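You operate a simulated robot arm through the tools that you are given. There is no shell and no other tool. Be economical: measure what you need, move in short steps, check, and stop when the job is done.

You run a simulated robot arm. Do the job below in one go: nothing can be reset, and whatever is moved stays where it is left.

Task
Set machine two up as the set card says: die set and dial.
Fine: the old set goes into its numbered rack hole; shut the latch door and the finger guard again.

It is judged by the outcome, as a careful person would: the job done as asked, and still so three seconds after it is handed in. It fails if anything else is knocked over, pushed out of place, dropped, spilled or broken.

Robot
A 7-joint arm with a two-finger parallel gripper on a trunk, on a base that drives. Base frame: it is fixed to the floor where the robot stands at the start and does not move with it; the origin is under the middle of the robot, x ahead of it, y to its left, z up. Lengths are in m, angles in degrees, forces in N, time in s.
With the tool pointing down near the work surface it reaches from about 0.1 to 0.66 m from the robot's upright axis, wherever it stands. Its first joint turns from -166.0 to 166.0 degrees. Places, roughly: crimp dial one [-0.8, 0, 1.2]; crimp dial two [0.9, -0.1, 1.2]; crimp head two [0.9, 0.5, 1.1]; die rack [0.6, 0, 0.6]; finger guard two [0.6, 0.7, 1.2]; latch door two [0.5, 0, 0.5]. Payload 1.57 kg.
Tool frame: the origin (TCP) lies between the finger pads and is the grasp point; the fingertips stand 0.03 m ahead of it; z points along the fingers, y is the line along which they close. The gripper opens to 0.11 m. The fingers are 0.024 m wide and 0.012 m thick; the gripper's body (0.048 by 0.112 m) begins 0.078 m behind the TCP.
Orientation is that of the tool frame in the base frame, as a unit quaternion [w, x, y, z]. With the fingers straight down and closing along the base's y, the tool's x points along the base's -x, its y along +y and its z along -z.

Tools
- The arm moves only by the tool nudge_tool. Its argument "steps" is a list of rows, each a list of 6 numbers: the shift along the tool's x, y, z in m, then the turn, a rotation vector about the tool's x, y, z in degrees. In form: [[x, y, z, ax, ay, az], ...]. A call has 1 to 20 rows; each row shifts and turns the commanded pose from where the row before left it, along the tool's axes as they then stand. "fingers" is the gripper command, from -1 (fully open) to 1 (shut), values between in proportion, set as the call begins (left out, the last holds). A row lasts 0.2 s, in which the tool goes at most 0.05 m and 8.6 degrees; a call with a longer step from one row to the next is refused whole, and so is a gripper value outside its range. A pose out of reach is approached as far as the arm can. The call stops where the force on the tool passes 60 N (or 10 N more than at its start, if that is more) or the arm is blocked; 0.2 s more then pass. Each finger travels about 0.045 m/s and halts on what it meets, pressing with about 34 N; the grip force reading is that of the motor and also rises with nothing between the fingers. The clock runs only during rows and for 0.2 s after the last one: add rows that do not move to give the fingers time. It gives the time, the measured TCP pose, the force on the tool (base axes), the opening and the grip force at its end, in the units of the frame above (readings bear some noise), with the torque about the TCP (base axes, N m) and any sound that the robot's microphone picked up.
- Cameras (640 x 400 px; columns grow to the right, rows downward): "scene" is now at [-0.0216, 0.1091, 1.6255]; the picture's right is [-0.74, -0.67, 0.00], its down [-0.62, 0.69, -0.38] and it looks along [0.26, -0.29, -0.92] (base axes); focal length 214 px, centre (320, 200). "wrist" rides on the gripper at [0.07, 0.016, -0.141] in the tool frame; the picture's right is [-0.23, 0.97, 0.00], its down [-0.86, -0.20, -0.48] and it looks along [-0.47, -0.11, 0.88] (tool axes); focal length 222 px, centre (320, 200). There is no depth. A picture from a camera that has moved, and an enlarged one, comes with that camera's place and axes in the base frame and with its lens.
- capture(camera): a new picture of that camera. No time passes.
- raise_lower(by): slides the trunk up (or, below 0, down) by that many m; the arm and the scene camera ride with it, the base frame stays. It gives what a move gives, with no picture.
- roll_base(legs): drives the robot by 1 to 6 legs, each [ahead, turn to the left] in m and degrees, along the robot's own axes; the way and the turn of a leg run together, so that a leg with both is an arc; at most 1.5 m and 180 degrees a leg. The arm and the cameras ride along, it lands a little off, and it stops where it bumps. It gives what a move gives.
- head_to(pan, tilt): turns the head with the scene camera to pan (to the left, within 155 degrees either way) and tilt (down, from -29 to 69), counted from straight ahead of the robot. It gives what a move gives.
- close_up(camera, box): a new picture of the part [left, top, right, bottom] of that camera's present view, enlarged. No time passes.
- close_job(): hands the job in; it is judged then, once.

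Go step by step. Nothing tells you exact positions but the pictures and the camera data: compare them with the known pose of the tool, close in by small moves and look again before you grip or let go. The budget is 120 turns and 90 pictures, counting those below and the enlarged ones. Unless the task says otherwise, let go and move clear before handing in, and close with one line.

The tools are called as name(argument=value, ...) on one line, values as JSON. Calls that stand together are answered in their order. nudge_tool: Moves the arm, as the interface text tells. Its arguments: {"type":"object","properties":{"steps":{"type":"array"},"fingers":{"type":"number"}},"required":["steps"]} The other tools are called the same way: raise_lower (by) slides the trunk up or down; roll_base (legs) drives the base; head_to (pan, tilt) turns the head that bears the scene camera; capture (camera) takes a picture; close_up (camera, box) takes an enlarged picture of a part of a camera's view; close_job () hands the job in.

At the start:

```text
t: 0.0
ee_pos: [0.398, 0.2309, 1.4246]
orientation: [0.001, 0.0, 1.0, 0.001]
ft_force: [-0.7, -0.5, -0.7]
moment: [0.01, 0.01, -0.02]
width: 0.1099
finger_force: 0.1
trunk travel left (down, up): [-0.59, 0.0]
robot x, y, heading: [0.0005, -0.0021, -0.1]
head pan, tilt: [-48.1, 67.5]
```

scene: 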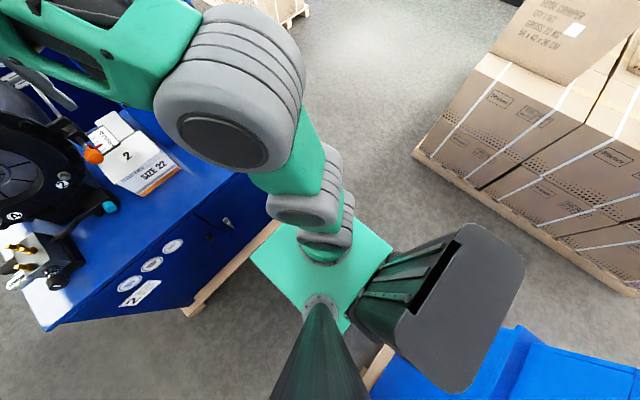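
wrist: 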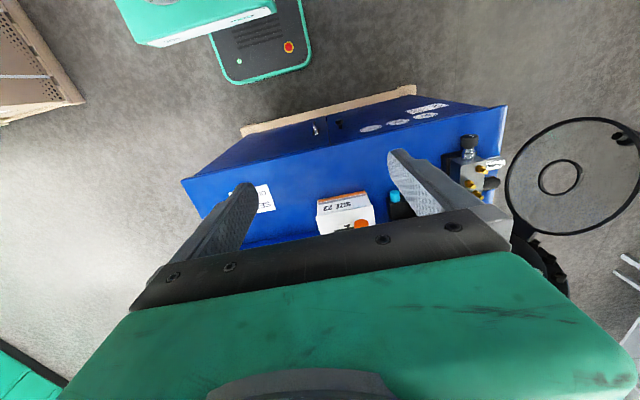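

I see the machine bench with a size card ahead of the robot; I need a wider view. I'll turn the head to look ahead and see the bench, head and dial.

head_to(pan=20, tilt=40)

capture(camera="scene")

```text
t: 1.4
ee_pos: [0.3968, 0.2296, 1.4264]
orientation: [-0.001, 0.001, 1.0, 0.0]
ft_force: [-0.2, 0.1, -0.8]
moment: [0.0, 0.0, 0.0]
width: 0.1098
finger_force: 0.0
trunk travel left (down, up): [-0.59, 0.0]
robot x, y, heading: [0.0023, 0.0021, 0.0]
head pan, tilt: [20.0, 40.0]
```

```text
87 pictures are left
camera scene: at [0.0199, 0.1809, 1.6603], right [0.34, -0.94, 0.0], down [-0.6, -0.22, -0.77], along [0.72, 0.26, -0.64], focal length 214 px, centre (320, 200)
```

scene: 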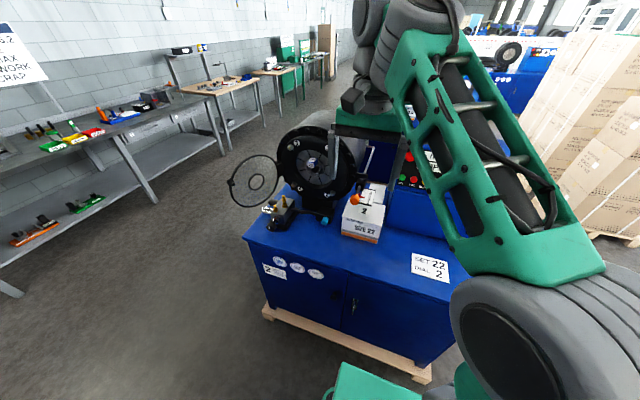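

close_up(camera="scene", box=[220, 110, 380, 250])

close_up(camera="scene", box=[240, 220, 460, 360])

close_up(camera="scene", box=[340, 130, 440, 210])

capture(camera="wrist")

```text
2.86 times, centred on (300, 180) of scene
camera zoom: at [0.0199, 0.1809, 1.6603], right [0.34, -0.94, 0.0], down [-0.6, -0.22, -0.77], along [0.72, 0.26, -0.64], focal length 613 px, centre (377, 257)
```

zoom: 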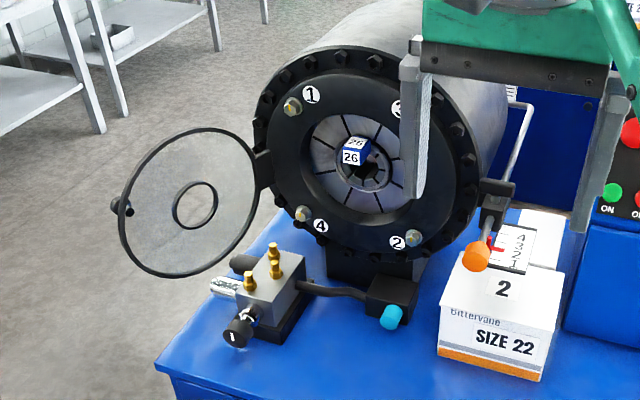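

```text
2.86 times, centred on (350, 290) of scene
camera zoom: at [0.0199, 0.1809, 1.6603], right [0.34, -0.94, 0.0], down [-0.6, -0.22, -0.77], along [0.72, 0.26, -0.64], focal length 613 px, centre (234, -57)
```

zoom: 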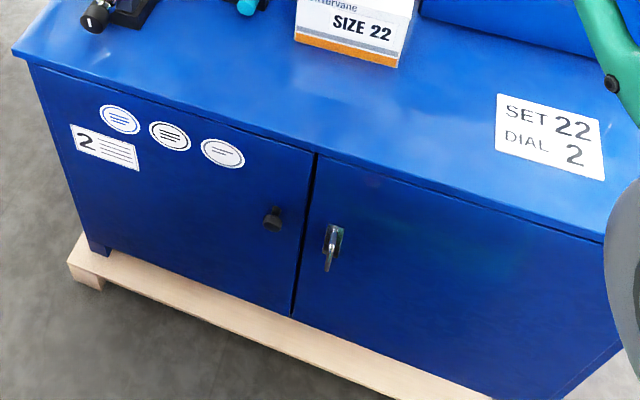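

```text
5.00 times, centred on (390, 170) of scene
camera zoom: at [0.0199, 0.1809, 1.6603], right [0.34, -0.94, 0.0], down [-0.6, -0.22, -0.77], along [0.72, 0.26, -0.64], focal length 1072 px, centre (-30, 350)
```

zoom: 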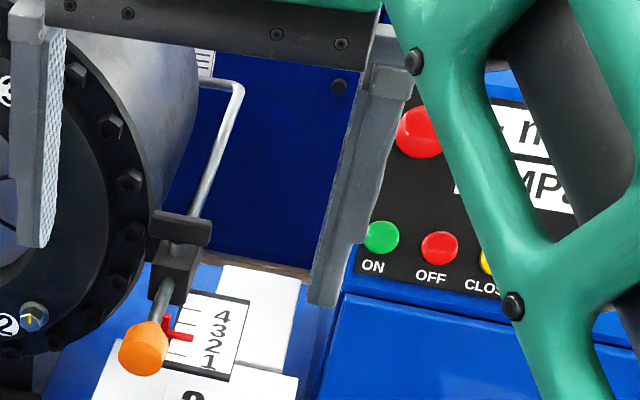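

```text
83 pictures are left
camera wrist: at [0.3265, 0.246, 1.5668], right [0.23, 0.97, 0.0], down [0.86, -0.2, 0.48], along [0.47, -0.11, -0.88], focal length 222 px, centre (320, 200)
```

wrist: 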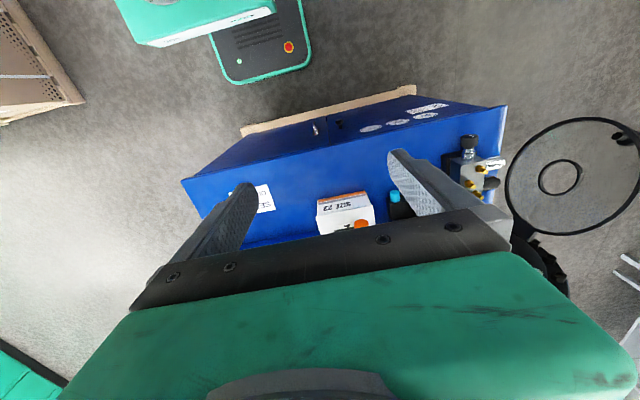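

Card says SET 22, DIAL 2; the head holds set 26. The arm hides the panel at right; I'll turn the base left and look right to see it.

roll_base(legs=[[0, 60]])

head_to(pan=-65, tilt=35)

capture(camera="scene")

```text
t: 4.5
ee_pos: [-0.0031, 0.458, 1.4246]
orientation: [0.0, -0.503, 0.864, 0.001]
ft_force: [0.0, -0.3, 0.2]
moment: [0.01, -0.01, 0.01]
width: 0.1098
finger_force: 0.0
trunk travel left (down, up): [-0.59, 0.0]
robot x, y, heading: [-0.0026, 0.0012, 60.0]
head pan, tilt: [20.0, 40.0]
```

```text
t: 6.0
ee_pos: [-0.0029, 0.4585, 1.4245]
orientation: [0.0, -0.502, 0.865, 0.001]
ft_force: [-0.6, -1.1, 0.2]
moment: [0.0, -0.01, 0.0]
width: 0.11
finger_force: 0.1
trunk travel left (down, up): [-0.59, 0.0]
robot x, y, heading: [0.0022, -0.0021, 60.2]
head pan, tilt: [-65.0, 35.0]
```

```text
82 pictures are left
camera scene: at [-0.0764, 0.0145, 1.6679], right [-0.08, -1.0, 0.0], down [-0.57, 0.05, -0.82], along [0.82, -0.07, -0.57], focal length 214 px, centre (320, 200)
```

scene: 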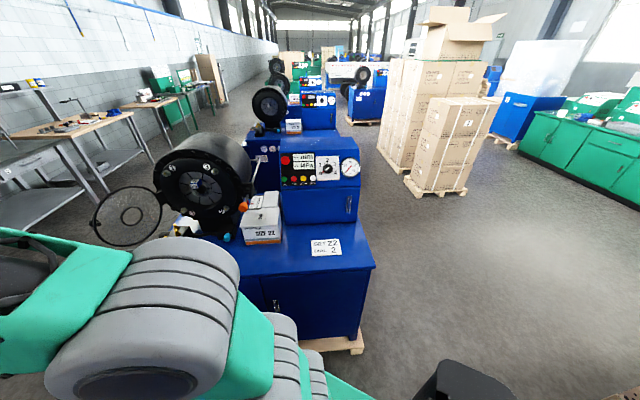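

close_up(camera="scene", box=[270, 140, 370, 200])

close_up(camera="scene", box=[140, 120, 300, 260])

```text
6.40 times, centred on (320, 170) of scene
camera zoom: at [-0.0764, 0.0145, 1.6679], right [-0.08, -1.0, 0.0], down [-0.57, 0.05, -0.82], along [0.82, -0.07, -0.57], focal length 1373 px, centre (320, 392)
```

zoom: 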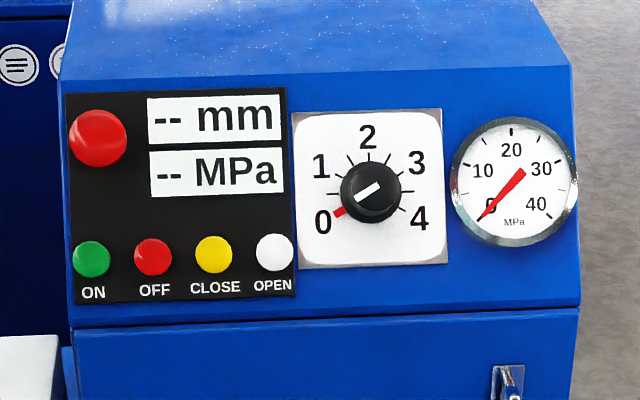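

```text
2.86 times, centred on (220, 190) of scene
camera zoom: at [-0.0764, 0.0145, 1.6679], right [-0.08, -1.0, 0.0], down [-0.57, 0.05, -0.82], along [0.82, -0.07, -0.57], focal length 613 px, centre (606, 229)
```

zoom: 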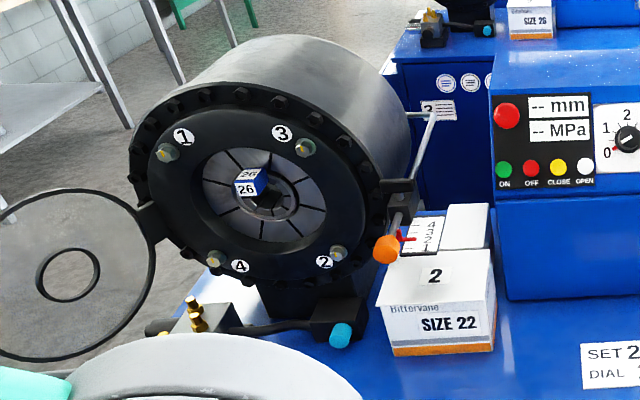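

The dial knob sits at 0 on the panel and must go to 2. Now I check the space behind me before planning the door swing.

head_to(pan=-120, tilt=55)

capture(camera="scene")

head_to(pan=130, tilt=45)

capture(camera="scene")

```text
t: 7.3
ee_pos: [-0.003, 0.4585, 1.4243]
orientation: [0.0, -0.503, 0.864, 0.0]
ft_force: [0.4, 0.6, -0.2]
moment: [-0.01, -0.03, 0.01]
width: 0.1099
finger_force: 0.1
trunk travel left (down, up): [-0.59, 0.0]
robot x, y, heading: [0.0012, -0.0008, 60.4]
head pan, tilt: [-120.0, 55.0]
```

```text
79 pictures are left
camera scene: at [-0.1277, -0.0406, 1.6397], right [-0.86, -0.51, 0.0], down [-0.41, 0.71, -0.57], along [0.29, -0.5, -0.82], focal length 214 px, centre (320, 200)
```

scene: 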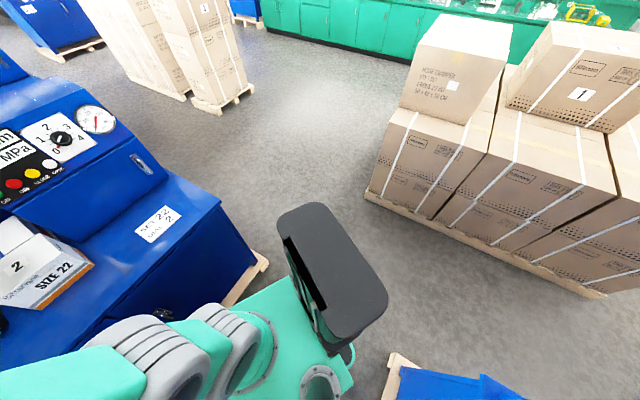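

```text
t: 10.8
ee_pos: [-0.0021, 0.4586, 1.4243]
orientation: [0.0, -0.503, 0.864, 0.001]
ft_force: [0.7, -0.2, 0.1]
moment: [-0.03, 0.01, 0.04]
width: 0.11
finger_force: 0.0
trunk travel left (down, up): [-0.59, 0.0]
robot x, y, heading: [0.0034, 0.0015, 60.3]
head pan, tilt: [130.0, 45.0]
```

```text
78 pictures are left
camera scene: at [-0.2442, 0.0071, 1.6531], right [-0.18, 0.98, 0.0], down [0.7, 0.13, -0.71], along [-0.7, -0.13, -0.71], focal length 214 px, centre (320, 200)
```

scene: 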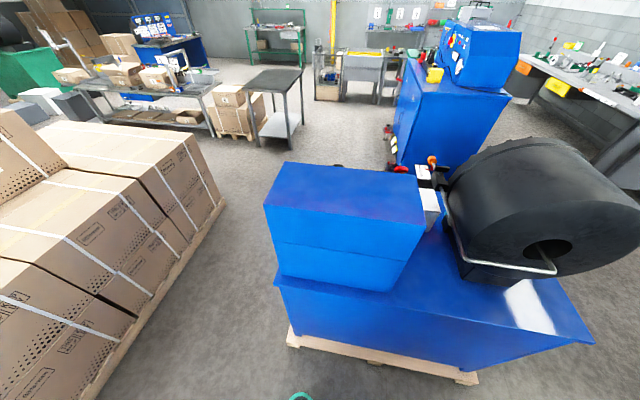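

Machine one's back stands close behind me, so the aisle is about 0.9 m wide. I'll turn back to face the bench and bring the tool level, camera on top.

roll_base(legs=[[0, -60.3]])

nudge_tool(steps=[[0, 0, 0, -6.06, 0, 6.06], [0, 0, 0, -6.06, 0, 6.06], [0, 0, 0, -6.06, 0, 6.06], [0, 0, 0, -6.06, 0, 6.06], [0, 0, 0, -6.06, 0, 6.06], [0, 0, 0, -6.06, 0, 6.06], [0, 0, 0, -6.06, 0, 6.06], [0, 0, 0, -6.06, 0, 6.06], [0, 0, 0, -6.06, 0, 6.06], [0, 0, 0, -6.06, 0, 6.06], [0, 0, 0, -6.06, 0, 6.06]])

```text
t: 13.8
ee_pos: [0.3962, 0.2332, 1.4251]
orientation: [0.0, -0.005, 1.0, 0.0]
ft_force: [-0.4, -0.4, -0.2]
moment: [0.0, 0.0, 0.0]
width: 0.1099
finger_force: 0.2
trunk travel left (down, up): [-0.59, 0.0]
robot x, y, heading: [0.0001, -0.0023, 0.7]
head pan, tilt: [130.0, 45.0]
```

```text
t: 16.2
ee_pos: [0.2867, 0.1617, 1.5522]
orientation: [0.003, 0.517, 0.684, 0.515]
ft_force: [-0.9, -1.1, 0.0]
moment: [0.05, -0.07, -0.07]
width: 0.11
finger_force: 0.0
out of reach, approached as far as the arm can: row 8, 9, 10, 11
trunk travel left (down, up): [-0.59, 0.0]
robot x, y, heading: [0.0011, 0.0028, 0.7]
head pan, tilt: [130.0, 45.0]
```

The arm strained midway; I finish the rotation and see where it settles.

nudge_tool(steps=[[0, 0, 0, -6.06, 0, 6.06], [0, 0, 0, -6.06, 0, 6.06], [0, 0, 0, -6.06, 0, 6.06], [0, 0, 0, -6.06, 0, 6.06], [0, 0, 0, -6.06, 0, 6.06], [0, 0, 0, -6.06, 0, 6.06], [0, 0, 0, -6.06, 0, 6.06], [0, 0, 0, -6.06, 0, 6.06], [0, 0, 0, -6.06, 0, 6.06], [0, 0, 0, -6.06, 0, 6.06]])

head_to(pan=10, tilt=50)

capture(camera="scene")

capture(camera="wrist")

```text
t: 17.4
ee_pos: [0.2094, 0.2542, 1.5584]
orientation: [-0.134, 0.544, 0.544, 0.624]
ft_force: [-0.2, -0.1, -0.3]
moment: [-0.03, -0.02, 0.0]
width: 0.1098
finger_force: 0.2
out of reach, approached as far as the arm can: row 1, 2
trunk travel left (down, up): [-0.59, 0.0]
robot x, y, heading: [0.0012, 0.0011, 0.3]
head pan, tilt: [130.0, 45.0]
stopped in row 5: the arm was blocked; the commanded pose is now the measured one
```

```text
t: 19.4
ee_pos: [0.2067, 0.2511, 1.5603]
orientation: [-0.135, 0.543, 0.543, 0.626]
ft_force: [0.4, 0.4, 0.0]
moment: [0.0, 0.01, 0.01]
width: 0.1101
finger_force: 0.0
trunk travel left (down, up): [-0.59, 0.0]
robot x, y, heading: [-0.0012, 0.0003, 0.7]
head pan, tilt: [10.0, 50.0]
```

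```text
77 pictures are left
camera scene: at [0.0143, 0.1654, 1.646], right [0.18, -0.98, 0.0], down [-0.75, -0.14, -0.64], along [0.63, 0.12, -0.77], focal length 214 px, centre (320, 200)
```

scene: 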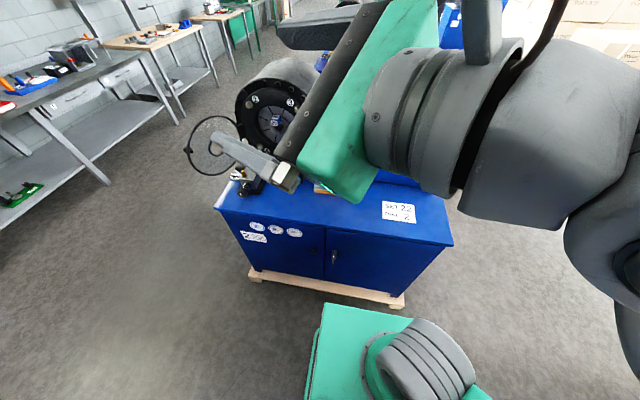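

```text
76 pictures are left
camera wrist: at [0.1159, 0.1583, 1.6525], right [0.82, -0.46, 0.33], down [-0.09, -0.68, -0.73], along [0.56, 0.57, -0.6], focal length 222 px, centre (320, 200)
```

wrist: 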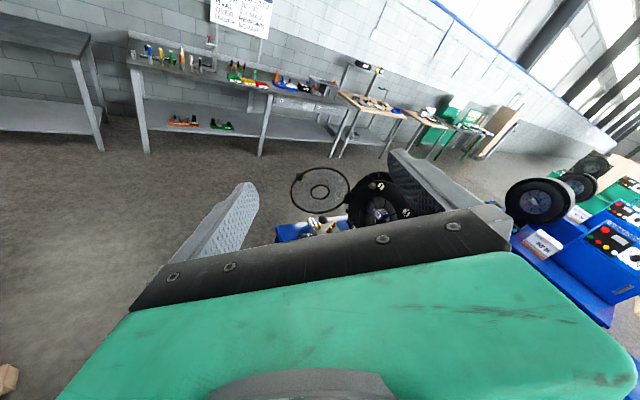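

The hand jammed near the mast while high. I'll bring it forward and lower, then finish the rotation to point ahead.

nudge_tool(steps=[[-0.0355, 0, 0.0105, 0, 0, 0], [-0.0355, 0, 0.0105, 0, 0, 0], [-0.0355, 0, 0.0105, 0, 0, 0], [-0.0355, 0, 0.0105, 0, 0, 0], [-0.0355, 0, 0.0105, 0, 0, 0], [-0.0355, 0, 0.0105, 0, 0, 0], [-0.0355, 0, 0.0105, 0, 0, 0], [-0.0355, 0, 0.0105, 0, 0, 0], [0, 0, 0, -7.29, -0.89, 4.39], [0, 0, 0, -7.29, -0.89, 4.39], [0, 0, 0, -7.29, -0.89, 4.39], [0, 0, 0, -7.29, -0.89, 4.39], [0, 0, 0, -7.29, -0.89, 4.39], [0, 0, 0, -7.29, -0.89, 4.39], [0, 0, 0, -7.29, -0.89, 4.39], [0, 0, 0, -7.29, -0.89, 4.39]])

capture(camera="scene")

capture(camera="wrist")

```text
t: 22.4
ee_pos: [0.0707, 0.303, 1.4285]
orientation: [-0.396, 0.424, 0.541, 0.609]
ft_force: [0.6, 1.2, -1.0]
moment: [0.03, 0.0, 0.01]
width: 0.1101
finger_force: 0.1
out of reach, approached as far as the arm can: row 4, 5, 6, 7, 8, 11, 12, 13, 14
trunk travel left (down, up): [-0.59, 0.0]
robot x, y, heading: [-0.0034, -0.0014, 0.5]
head pan, tilt: [10.0, 50.0]
stopped in row 14: the arm was blocked; the commanded pose is now the measured one
```

```text
75 pictures are left
camera scene: at [0.0146, 0.1656, 1.6464], right [0.18, -0.98, 0.0], down [-0.75, -0.14, -0.64], along [0.63, 0.12, -0.77], focal length 214 px, centre (320, 200)
```

scene: 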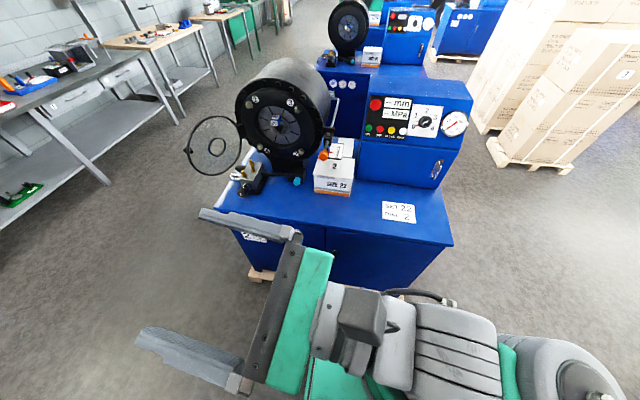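

```text
74 pictures are left
camera wrist: at [0.0505, 0.1598, 1.4924], right [0.99, -0.09, 0.1], down [0.05, -0.44, -0.9], along [0.13, 0.9, -0.43], focal length 222 px, centre (320, 200)
```

wrist: 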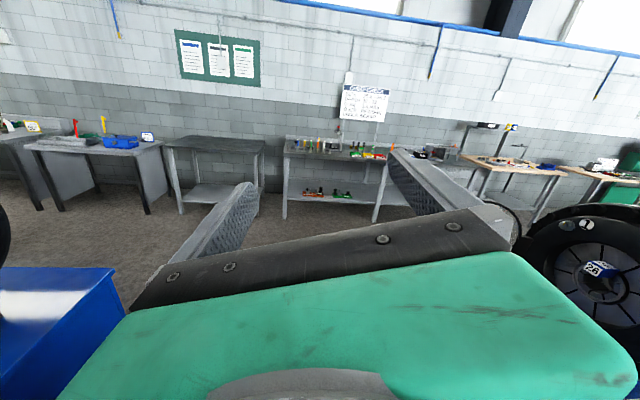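

The wrist seems to run out of range for camera-on-top. I'll undo that rotation back to tool-down in front and then use the natural camera-below pose.

nudge_tool(steps=[[-0.0225, 0.0345, 0.003, 0, 0, 0], [-0.0225, 0.0345, 0.003, 0, 0, 0], [-0.0225, 0.0345, 0.003, 0, 0, 0], [-0.0225, 0.0345, 0.003, 0, 0, 0], [0, 0, 0, 5.92, -3.85, -4.12], [0, 0, 0, 5.92, -3.85, -4.12], [0, 0, 0, 5.92, -3.85, -4.12], [0, 0, 0, 5.92, -3.85, -4.12], [0, 0, 0, 5.92, -3.85, -4.12], [0, 0, 0, 5.92, -3.85, -4.12], [0, 0, 0, 5.92, -3.85, -4.12], [0, 0, 0, 5.92, -3.85, -4.12], [0, 0, 0, 5.92, -3.85, -4.12], [0, 0, 0, 5.92, -3.85, -4.12], [0, 0, 0, 5.92, -3.85, -4.12], [0, 0, 0, 5.92, -3.85, -4.12], [0, 0, 0, 5.92, -3.85, -4.12], [0, 0, 0, 5.92, -3.85, -4.12]])

capture(camera="scene")

```text
t: 26.1
ee_pos: [0.0354, 0.2296, 1.3771]
orientation: [-0.018, 0.041, 0.998, 0.047]
ft_force: [-0.7, -0.6, 0.1]
moment: [0.0, -0.04, -0.01]
width: 0.1101
finger_force: 0.1
out of reach, approached as far as the arm can: row 1, 2, 3, 4, 5, 8, 9, 10, 11, 12, 13
trunk travel left (down, up): [-0.59, 0.0]
robot x, y, heading: [-0.0041, -0.0026, 0.3]
head pan, tilt: [10.0, 50.0]
```

```text
73 pictures are left
camera scene: at [0.0142, 0.1659, 1.6461], right [0.18, -0.98, 0.0], down [-0.75, -0.14, -0.64], along [0.63, 0.12, -0.77], focal length 214 px, centre (320, 200)
```

scene: 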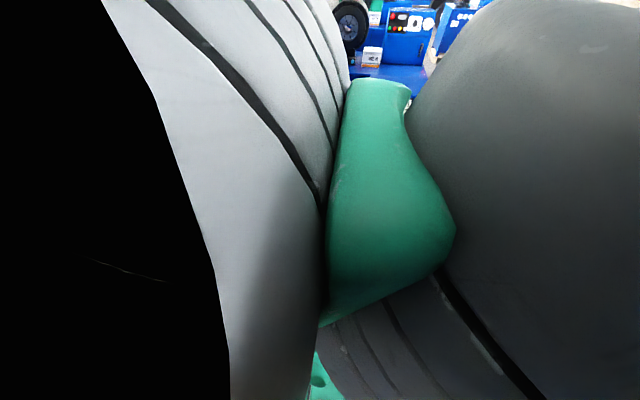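

Tool points down again but is held in close; I move it forward and lower.

nudge_tool(steps=[[-0.03, 0, 0.02, 0, 0, 0], [-0.03, 0, 0.02, 0, 0, 0], [-0.03, 0, 0.02, 0, 0, 0], [-0.03, 0, 0.02, 0, 0, 0], [-0.03, 0, 0.01, 0, 0, 0], [-0.03, 0, 0.01, 0, 0, 0], [-0.03, 0, 0, 0, 0, 0], [-0.03, 0, 0, 0, 0, 0], [-0.03, 0, 0, 0, 0, 0], [-0.03, 0, 0, 0, 0, 0]])

capture(camera="scene")

```text
t: 28.4
ee_pos: [0.332, 0.2158, 1.2649]
orientation: [-0.017, 0.041, 0.998, 0.048]
ft_force: [0.3, 0.3, 0.5]
moment: [-0.01, 0.02, -0.01]
width: 0.1101
finger_force: 0.1
trunk travel left (down, up): [-0.59, 0.0]
robot x, y, heading: [-0.0013, -0.0003, 0.3]
head pan, tilt: [10.0, 50.0]
```

```text
72 pictures are left
camera scene: at [0.0148, 0.1657, 1.6461], right [0.18, -0.98, 0.0], down [-0.75, -0.14, -0.64], along [0.63, 0.12, -0.77], focal length 214 px, centre (320, 200)
```

scene: 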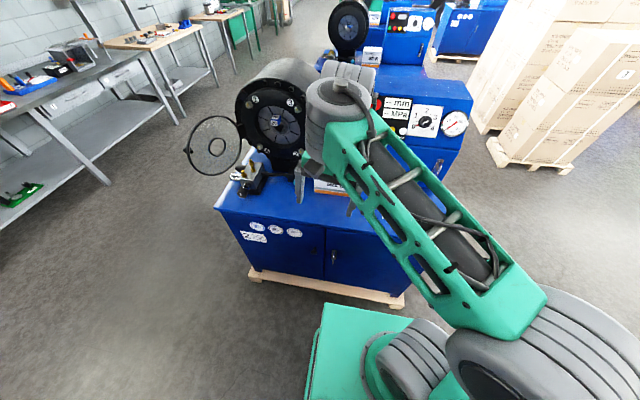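

Recovered. Now pitch the tool up to point ahead (camera below).

nudge_tool(steps=[[-0.03, 0, 0, 0, 0, 0], [-0.03, 0, 0, 0, 0, 0], [-0.03, 0, 0, 0, 0, 0], [0, 0, 0, 0.06, -8.35, -0.73], [0, 0, 0, 0.06, -8.35, -0.73], [0, 0, 0, 0.06, -8.35, -0.73], [0, 0, 0, 0.06, -8.35, -0.73], [0, 0, 0, 0.06, -8.35, -0.73], [0, 0, 0, 0.06, -8.35, -0.73], [0, 0, 0, 0.06, -8.35, -0.73], [0, 0, 0, 0.06, -8.35, -0.73], [0, 0, 0, 0.06, -8.35, -0.73], [0, 0, 0, 0.06, -8.35, -0.73], [0, 0, 0, 0.06, -8.35, -0.73]])

capture(camera="scene")

capture(camera="wrist")

```text
t: 31.4
ee_pos: [0.4213, 0.2077, 1.2623]
orientation: [0.708, -0.001, 0.706, 0.002]
ft_force: [0.6, -1.0, 0.3]
moment: [-0.02, 0.01, 0.0]
width: 0.1099
finger_force: 0.1
trunk travel left (down, up): [-0.59, 0.0]
robot x, y, heading: [0.0005, 0.0033, 0.4]
head pan, tilt: [10.0, 50.0]
```

```text
71 pictures are left
camera scene: at [0.0143, 0.1659, 1.6461], right [0.18, -0.98, 0.0], down [-0.75, -0.14, -0.64], along [0.63, 0.12, -0.77], focal length 214 px, centre (320, 200)
```

scene: 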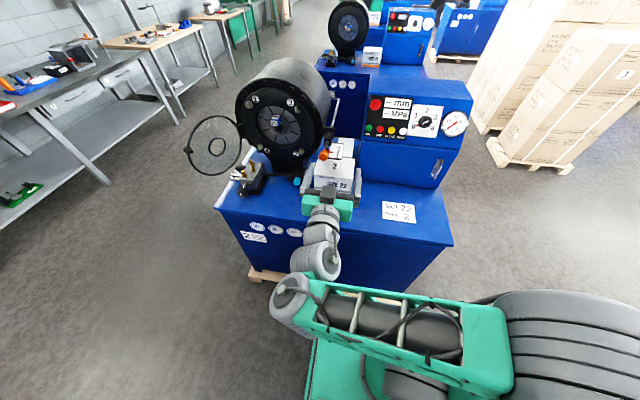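

```text
70 pictures are left
camera wrist: at [0.2783, 0.2245, 1.1936], right [0.0, 0.97, 0.23], down [-0.48, -0.2, 0.85], along [0.88, -0.11, 0.47], focal length 222 px, centre (320, 200)
```

wrist: 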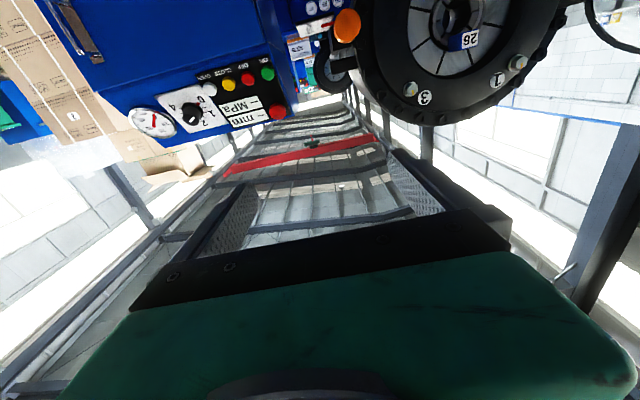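

The pose works well. I retract the hand and lower the trunk to look at the latch door.

nudge_tool(steps=[[0, 0, -0.03, 0, 0, 0], [0, 0, -0.03, 0, 0, 0], [0, 0, -0.03, 0, 0, 0], [0, 0, -0.03, 0, 0, 0]], fingers=-0.3)

raise_lower(by=-0.45)

capture(camera="wrist")

capture(camera="scene")

```text
t: 32.4
ee_pos: [0.4043, 0.2031, 1.2628]
orientation: [0.707, -0.001, 0.708, 0.001]
ft_force: [0.4, 0.6, 0.5]
moment: [-0.02, -0.01, -0.05]
width: 0.0716
finger_force: 0.0
out of reach, approached as far as the arm can: row 1, 2, 3, 4
trunk travel left (down, up): [-0.59, 0.0]
robot x, y, heading: [-0.0027, -0.0035, 0.5]
head pan, tilt: [10.0, 50.0]
```

```text
refused: -0.45 is not a number from -0.4 to 0.4
```

```text
69 pictures are left
camera wrist: at [0.2613, 0.2194, 1.1949], right [0.0, 0.97, 0.23], down [-0.48, -0.2, 0.86], along [0.88, -0.11, 0.46], focal length 222 px, centre (320, 200)
```

wrist: 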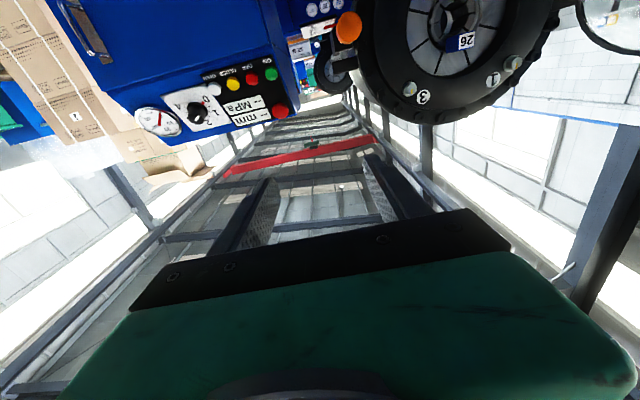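

```text
68 pictures are left
camera scene: at [0.0143, 0.1658, 1.6461], right [0.18, -0.98, 0.0], down [-0.75, -0.14, -0.64], along [0.63, 0.12, -0.77], focal length 214 px, centre (320, 200)
```

scene: 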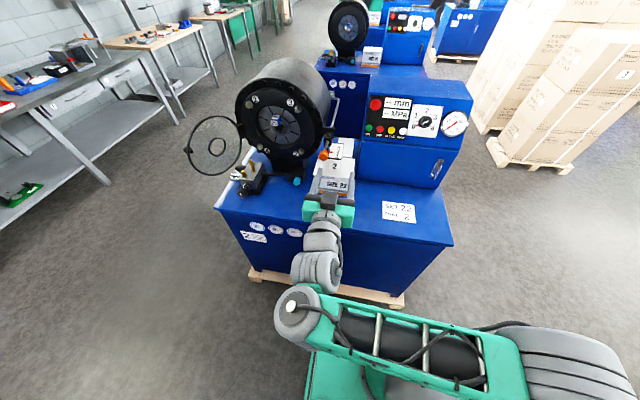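

The tabletop edge works out at x≈0.525, z≈0.86, and the latch near (0.54, 0.18, 0.55). I lower the trunk in two goes, hand clear of the edge.

raise_lower(by=-0.4)

raise_lower(by=-0.18)

capture(camera="wrist")

capture(camera="scene")

```text
t: 36.2
ee_pos: [0.4042, 0.2027, 0.8643]
orientation: [0.707, -0.001, 0.708, 0.001]
ft_force: [0.6, -0.8, 0.5]
moment: [0.01, 0.0, -0.03]
width: 0.0715
finger_force: 0.1
trunk travel left (down, up): [-0.19, 0.4]
robot x, y, heading: [-0.0038, 0.0005, 0.4]
head pan, tilt: [10.0, 50.0]
```

```text
t: 38.2
ee_pos: [0.4035, 0.2024, 0.6843]
orientation: [0.707, -0.001, 0.707, 0.001]
ft_force: [-0.4, 0.3, 0.9]
moment: [0.03, -0.01, -0.01]
width: 0.0714
finger_force: 0.1
trunk travel left (down, up): [-0.01, 0.58]
robot x, y, heading: [-0.0012, 0.0037, 0.4]
head pan, tilt: [10.0, 50.0]
```

```text
67 pictures are left
camera wrist: at [0.2613, 0.2191, 0.615], right [0.0, 0.97, 0.23], down [-0.48, -0.2, 0.86], along [0.88, -0.11, 0.46], focal length 222 px, centre (320, 200)
```

wrist: 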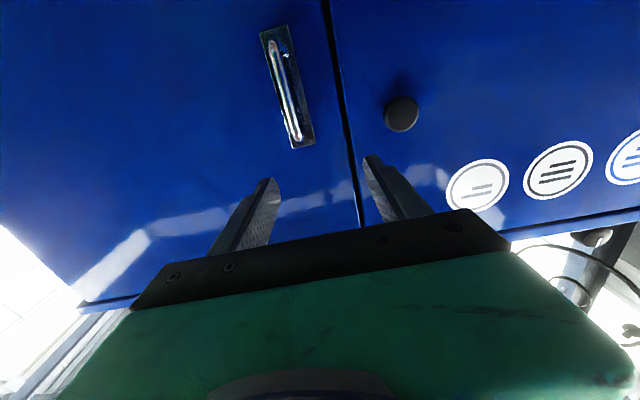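

```text
66 pictures are left
camera scene: at [0.0142, 0.1654, 1.0662], right [0.18, -0.98, 0.0], down [-0.75, -0.14, -0.64], along [0.63, 0.12, -0.77], focal length 214 px, centre (320, 200)
```

scene: 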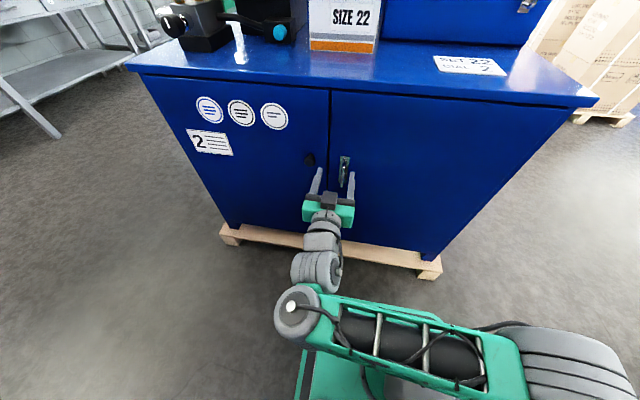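

close_up(camera="wrist", box=[230, 0, 430, 160])

close_up(camera="scene", box=[290, 130, 380, 210])

```text
2.50 times, centred on (330, 80) of wrist
camera zoom: at [0.2613, 0.2191, 0.615], right [0.0, 0.97, 0.23], down [-0.48, -0.2, 0.86], along [0.88, -0.11, 0.46], focal length 555 px, centre (295, 500)
```

zoom: 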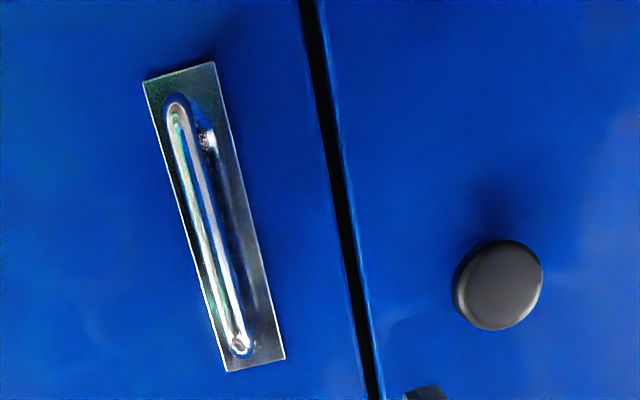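

```text
5.00 times, centred on (335, 170) of scene
camera zoom: at [0.0142, 0.1654, 1.0662], right [0.18, -0.98, 0.0], down [-0.75, -0.14, -0.64], along [0.63, 0.12, -0.77], focal length 1072 px, centre (245, 350)
```

zoom: 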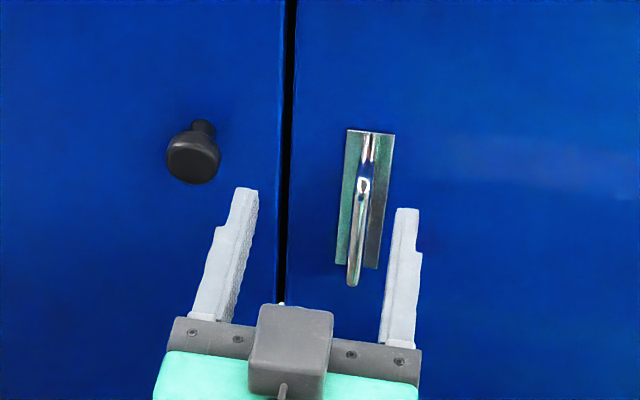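

The handle is a chrome lever: pivot near (0.51, 0.185, 0.66), free lower end near (0.477, 0.187, 0.58); the door hinge is at its right. I must stand left of the door's swing, so I'll shift the base to about y=0.4.

roll_base(legs=[[0, 94], [0.4, 0], [0, -114]])

head_to(pan=0, tilt=50)

capture(camera="scene")

```text
t: 49.4
ee_pos: [0.4159, 0.4549, 0.6844]
orientation: [0.696, 0.12, 0.698, -0.12]
ft_force: [0.3, 0.3, -0.4]
moment: [-0.01, -0.02, 0.02]
width: 0.0714
finger_force: 0.1
trunk travel left (down, up): [-0.01, 0.58]
robot x, y, heading: [-0.0281, 0.4006, -18.9]
head pan, tilt: [10.0, 50.0]
```

```text
t: 50.1
ee_pos: [0.4164, 0.4555, 0.6837]
orientation: [0.696, 0.119, 0.699, -0.118]
ft_force: [0.2, -0.1, -0.6]
moment: [0.01, -0.03, 0.0]
width: 0.0714
finger_force: 0.0
trunk travel left (down, up): [-0.01, 0.58]
robot x, y, heading: [-0.0306, 0.4007, -19.0]
head pan, tilt: [0.0, 50.0]
```

```text
63 pictures are left
camera scene: at [0.0345, 0.5386, 1.0662], right [-0.33, -0.95, 0.0], down [-0.72, 0.25, -0.64], along [0.61, -0.21, -0.77], focal length 214 px, centre (320, 200)
```

scene: 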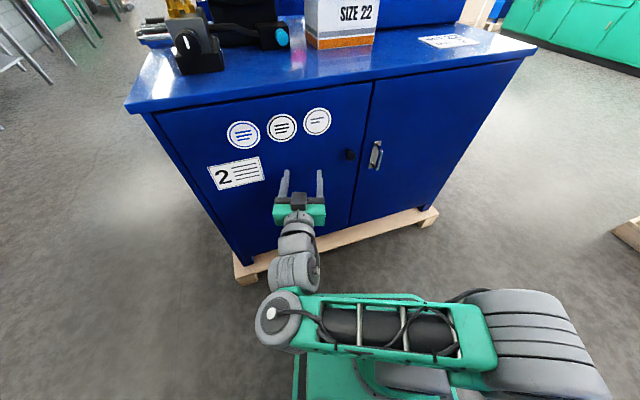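

nudge_tool(steps=[[0.0125, -0.041, 0.01, 0, 0, 0], [0.0125, -0.041, 0.0177, 0, 0, 0], [0.0125, -0.041, 0.0177, 0, 0, 0], [0.0125, -0.041, 0.0177, 0, 0, 0], [0.0125, -0.041, 0.0177, 0, 0, 0], [0.0125, -0.041, 0.0177, 0, 0, 0]], fingers=0.1)

close_up(camera="scene", box=[320, 110, 420, 210])

capture(camera="wrist")

```text
t: 51.2
ee_pos: [0.4393, 0.4272, 0.6318]
orientation: [0.708, -0.017, 0.706, 0.02]
ft_force: [0.7, 0.3, 0.2]
moment: [0.0, 0.0, 0.0]
width: 0.0495
finger_force: 0.0
trunk travel left (down, up): [-0.01, 0.58]
robot x, y, heading: [-0.0323, 0.402, -18.8]
head pan, tilt: [0.0, 50.0]
stopped in row 5: the arm was blocked; the commanded pose is now the measured one
```

```text
4.00 times, centred on (370, 160) of scene
camera zoom: at [0.0421, 0.5353, 1.0656], right [-0.33, -0.95, 0.0], down [-0.73, 0.25, -0.64], along [0.6, -0.21, -0.77], focal length 858 px, centre (120, 360)
```

zoom: 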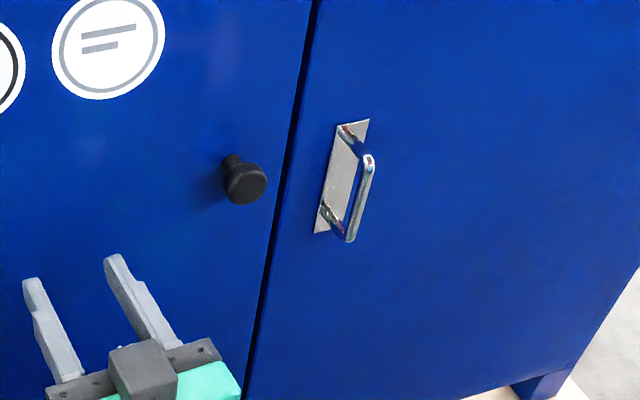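

```text
61 pictures are left
camera wrist: at [0.2958, 0.4365, 0.5619], right [-0.05, 0.97, 0.23], down [-0.47, -0.23, 0.85], along [0.88, -0.06, 0.47], focal length 222 px, centre (320, 200)
```

wrist: 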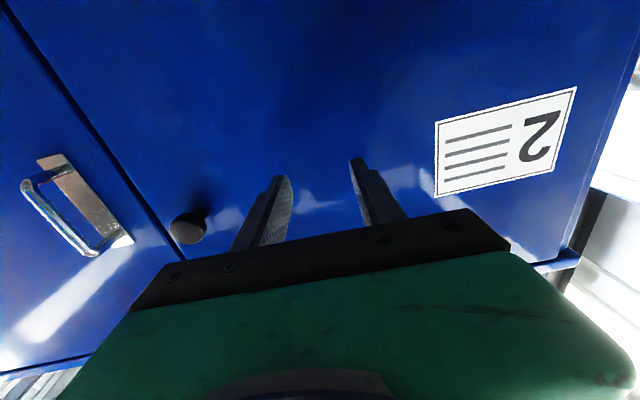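

The handle is a D-shaped pull. The arm was too folded at this distance; I need to stand further from the handle, so I check the space behind.

head_to(pan=155, tilt=60)

capture(camera="scene")

```text
t: 53.6
ee_pos: [0.4397, 0.4255, 0.6304]
orientation: [0.706, -0.018, 0.708, 0.021]
ft_force: [0.2, 0.0, 0.2]
moment: [0.0, -0.03, -0.02]
width: 0.0496
finger_force: 0.1
trunk travel left (down, up): [-0.01, 0.58]
robot x, y, heading: [-0.0363, 0.4016, -19.1]
head pan, tilt: [154.7, 60.0]
```

```text
60 pictures are left
camera scene: at [-0.0788, 0.6063, 1.0553], right [0.7, 0.71, 0.0], down [0.62, -0.6, -0.51], along [-0.36, 0.35, -0.86], focal length 214 px, centre (320, 200)
```

scene: 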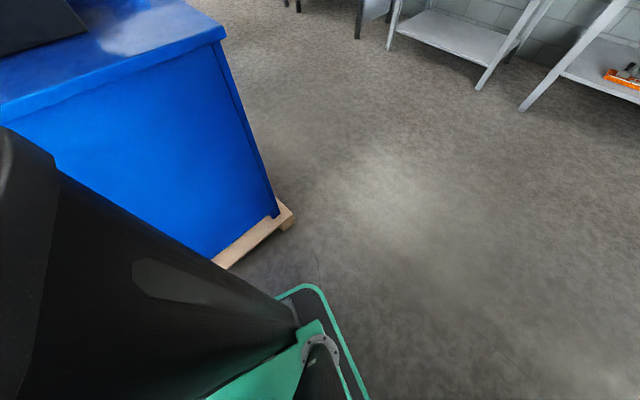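

Clear: machine one's back is at x≈-0.52 and my base rear reaches about 0.25 behind its middle. I back up 0.1 and approach the handle.

roll_base(legs=[[-0.1, 0]])

nudge_tool(steps=[[0, -0.04, 0.008, 0, 0, 0], [0, -0.04, 0.008, 0, 0, 0], [0, -0.04, 0.008, 0, 0, 0], [0, -0.04, 0.008, 0, 0, 0], [0, -0.04, 0.008, 0, 0, 0]])

head_to(pan=0, tilt=45)

capture(camera="wrist")

capture(camera="scene")

```text
t: 54.8
ee_pos: [0.3435, 0.4595, 0.6283]
orientation: [0.706, -0.018, 0.708, 0.019]
ft_force: [0.4, 1.1, 0.0]
moment: [0.02, -0.01, -0.01]
width: 0.0494
finger_force: 0.1
trunk travel left (down, up): [-0.01, 0.58]
robot x, y, heading: [-0.1264, 0.4322, -19.0]
head pan, tilt: [154.7, 60.0]
```

```text
t: 55.2
ee_pos: [0.3208, 0.5731, 0.6288]
orientation: [0.692, -0.152, 0.692, 0.142]
ft_force: [0.0, -0.8, -0.3]
moment: [0.0, -0.01, -0.02]
width: 0.0496
finger_force: 0.0
trunk travel left (down, up): [-0.01, 0.58]
robot x, y, heading: [-0.1248, 0.4337, -19.0]
head pan, tilt: [154.7, 60.0]
stopped in row 2: the arm was blocked; the commanded pose is now the measured one
```

```text
t: 57.6
ee_pos: [0.3231, 0.5721, 0.6298]
orientation: [0.69, -0.151, 0.694, 0.14]
ft_force: [-0.8, -0.1, 0.1]
moment: [-0.02, 0.01, 0.0]
width: 0.0492
finger_force: 0.1
trunk travel left (down, up): [-0.01, 0.58]
robot x, y, heading: [-0.1285, 0.4339, -19.1]
head pan, tilt: [0.0, 45.0]
```

```text
59 pictures are left
camera wrist: at [0.1852, 0.5292, 0.5604], right [-0.39, 0.89, 0.21], down [-0.36, -0.36, 0.86], along [0.85, 0.26, 0.46], focal length 222 px, centre (320, 200)
```

wrist: 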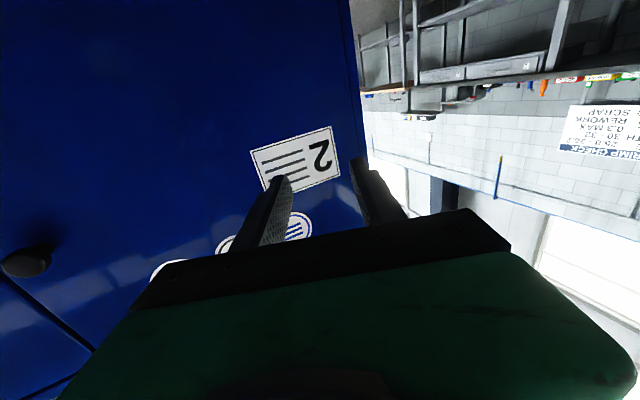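

```text
58 pictures are left
camera scene: at [-0.0493, 0.5656, 1.0735], right [-0.32, -0.95, 0.0], down [-0.67, 0.23, -0.7], along [0.66, -0.23, -0.71], focal length 214 px, centre (320, 200)
```

scene: 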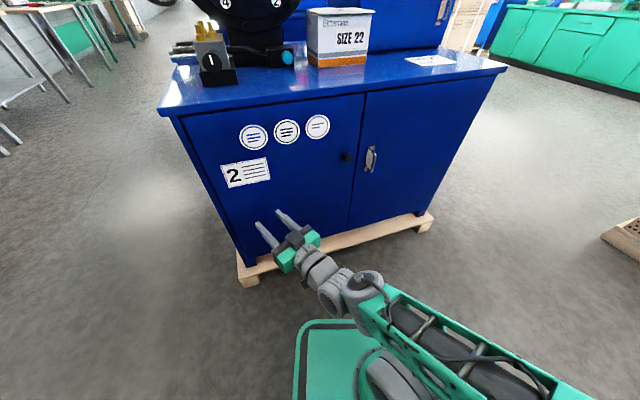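

The arm folded awkwardly to the left. I turn the wrist back to the right while extending forward.

nudge_tool(steps=[[0, -0.01, 0.01, 8.4, 0, 0], [0, -0.01, 0.01, 8.4, 0, 0], [0, -0.015, 0.01, 8.4, 0, 0], [0, -0.02, 0.015, 8.4, 0, 0], [0, -0.02, 0.015, 8.4, 0, 0]])

capture(camera="scene")

```text
t: 58.8
ee_pos: [0.382, 0.5052, 0.6332]
orientation: [0.702, 0.106, 0.694, -0.118]
ft_force: [-0.4, 0.2, -0.4]
moment: [0.02, 0.0, 0.04]
width: 0.0493
finger_force: 0.0
trunk travel left (down, up): [-0.01, 0.58]
robot x, y, heading: [-0.1299, 0.4351, -18.9]
head pan, tilt: [0.0, 45.0]
```

```text
57 pictures are left
camera scene: at [-0.0568, 0.5699, 1.0731], right [-0.33, -0.95, 0.0], down [-0.67, 0.23, -0.71], along [0.67, -0.23, -0.71], focal length 214 px, centre (320, 200)
```

scene: 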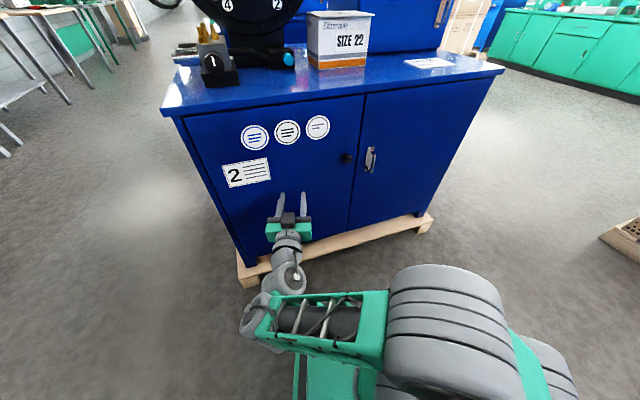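

nudge_tool(steps=[[0, -0.02, 0.025, 0, 0, 0], [0, -0.03, 0.02, 0, 0, 0], [0, -0.03, 0.015, 0, 0, 0], [0, -0.03, 0.015, 0, 0, 0], [0, -0.03, 0.015, 0, 0, 0], [0, -0.03, 0.015, 0, 0, 0], [0, -0.03, 0.01, 0, 0, 0]])

capture(camera="scene")

```text
t: 60.4
ee_pos: [0.4283, 0.2812, 0.6381]
orientation: [0.702, 0.104, 0.695, -0.119]
ft_force: [0.1, 0.1, 0.1]
moment: [0.01, 0.01, 0.01]
width: 0.0494
finger_force: 0.1
trunk travel left (down, up): [-0.01, 0.58]
robot x, y, heading: [-0.1306, 0.4333, -19.3]
head pan, tilt: [0.0, 45.0]
```

```text
56 pictures are left
camera scene: at [-0.0567, 0.57, 1.0731], right [-0.33, -0.95, 0.0], down [-0.67, 0.23, -0.71], along [0.67, -0.23, -0.71], focal length 214 px, centre (320, 200)
```

scene: 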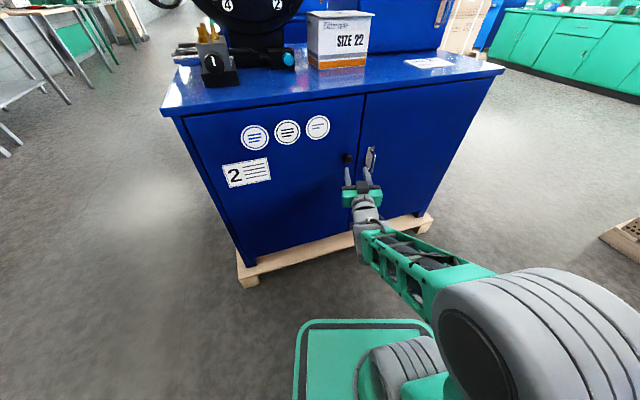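

nudge_tool(steps=[[0.006, -0.03, 0.008, 0, 0, 0], [0.006, -0.03, 0.008, 0, 0, 0], [0.006, -0.03, 0.008, 0, 0, 0]])

capture(camera="wrist")

close_up(camera="scene", box=[310, 120, 430, 220])

```text
t: 61.2
ee_pos: [0.4224, 0.1891, 0.6219]
orientation: [0.702, 0.105, 0.694, -0.119]
ft_force: [0.0, 0.0, 0.2]
moment: [-0.01, 0.02, 0.02]
width: 0.0498
finger_force: 0.0
trunk travel left (down, up): [-0.01, 0.58]
robot x, y, heading: [-0.1238, 0.4338, -19.0]
head pan, tilt: [0.0, 45.0]
```

```text
55 pictures are left
camera wrist: at [0.2927, 0.2461, 0.551], right [0.3, 0.93, 0.21], down [-0.52, -0.02, 0.85], along [0.8, -0.37, 0.48], focal length 222 px, centre (320, 200)
```

wrist: 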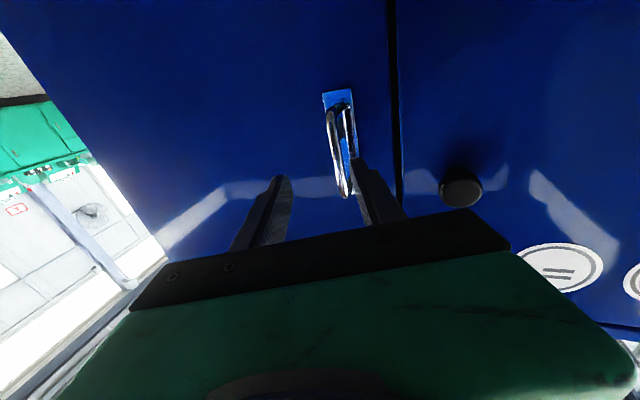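

```text
4.00 times, centred on (370, 170) of scene
camera zoom: at [-0.0567, 0.57, 1.0731], right [-0.33, -0.95, 0.0], down [-0.67, 0.23, -0.71], along [0.67, -0.23, -0.71], focal length 858 px, centre (120, 320)
```

zoom: 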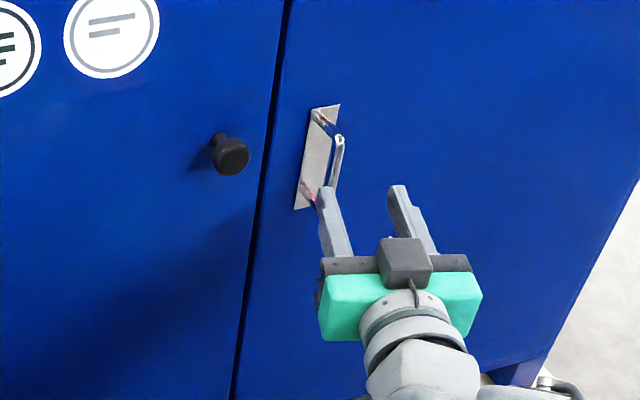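

nudge_tool(steps=[[0.006, 0.016, 0, 0, 0, 0], [0, 0, 0.02, 0, 0, 0], [0, 0, 0.02, 0, 0, 0]])

close_up(camera="wrist", box=[220, 60, 460, 220])

close_up(camera="scene", box=[330, 130, 430, 210])

```text
t: 62.0
ee_pos: [0.4674, 0.1887, 0.6167]
orientation: [0.702, 0.105, 0.695, -0.117]
ft_force: [-0.3, 0.1, 0.1]
moment: [0.02, 0.01, 0.0]
width: 0.0496
finger_force: 0.1
trunk travel left (down, up): [-0.01, 0.58]
robot x, y, heading: [-0.1269, 0.4326, -18.8]
head pan, tilt: [0.0, 45.0]
```

```text
2.50 times, centred on (340, 140) of wrist
camera zoom: at [0.3368, 0.2485, 0.5454], right [0.3, 0.93, 0.21], down [-0.52, -0.02, 0.85], along [0.8, -0.37, 0.48], focal length 555 px, centre (270, 350)
```

zoom: 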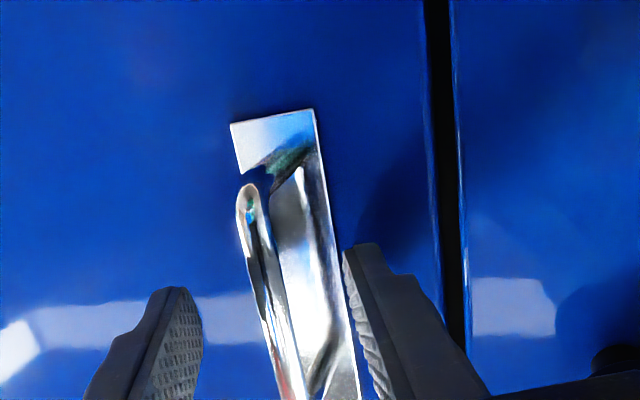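

```text
5.00 times, centred on (380, 170) of scene
camera zoom: at [-0.0568, 0.5699, 1.0731], right [-0.33, -0.95, 0.0], down [-0.67, 0.23, -0.71], along [0.67, -0.23, -0.71], focal length 1072 px, centre (20, 350)
```

zoom: 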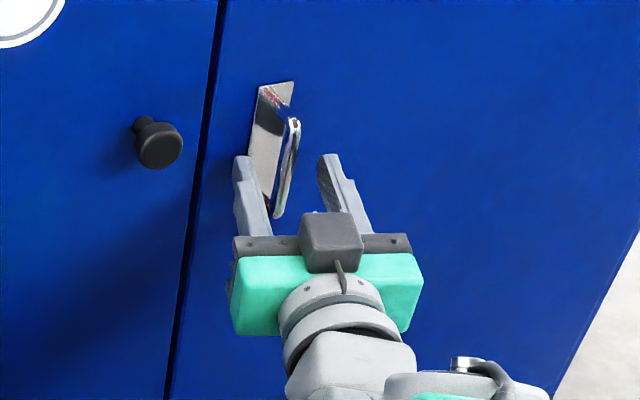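

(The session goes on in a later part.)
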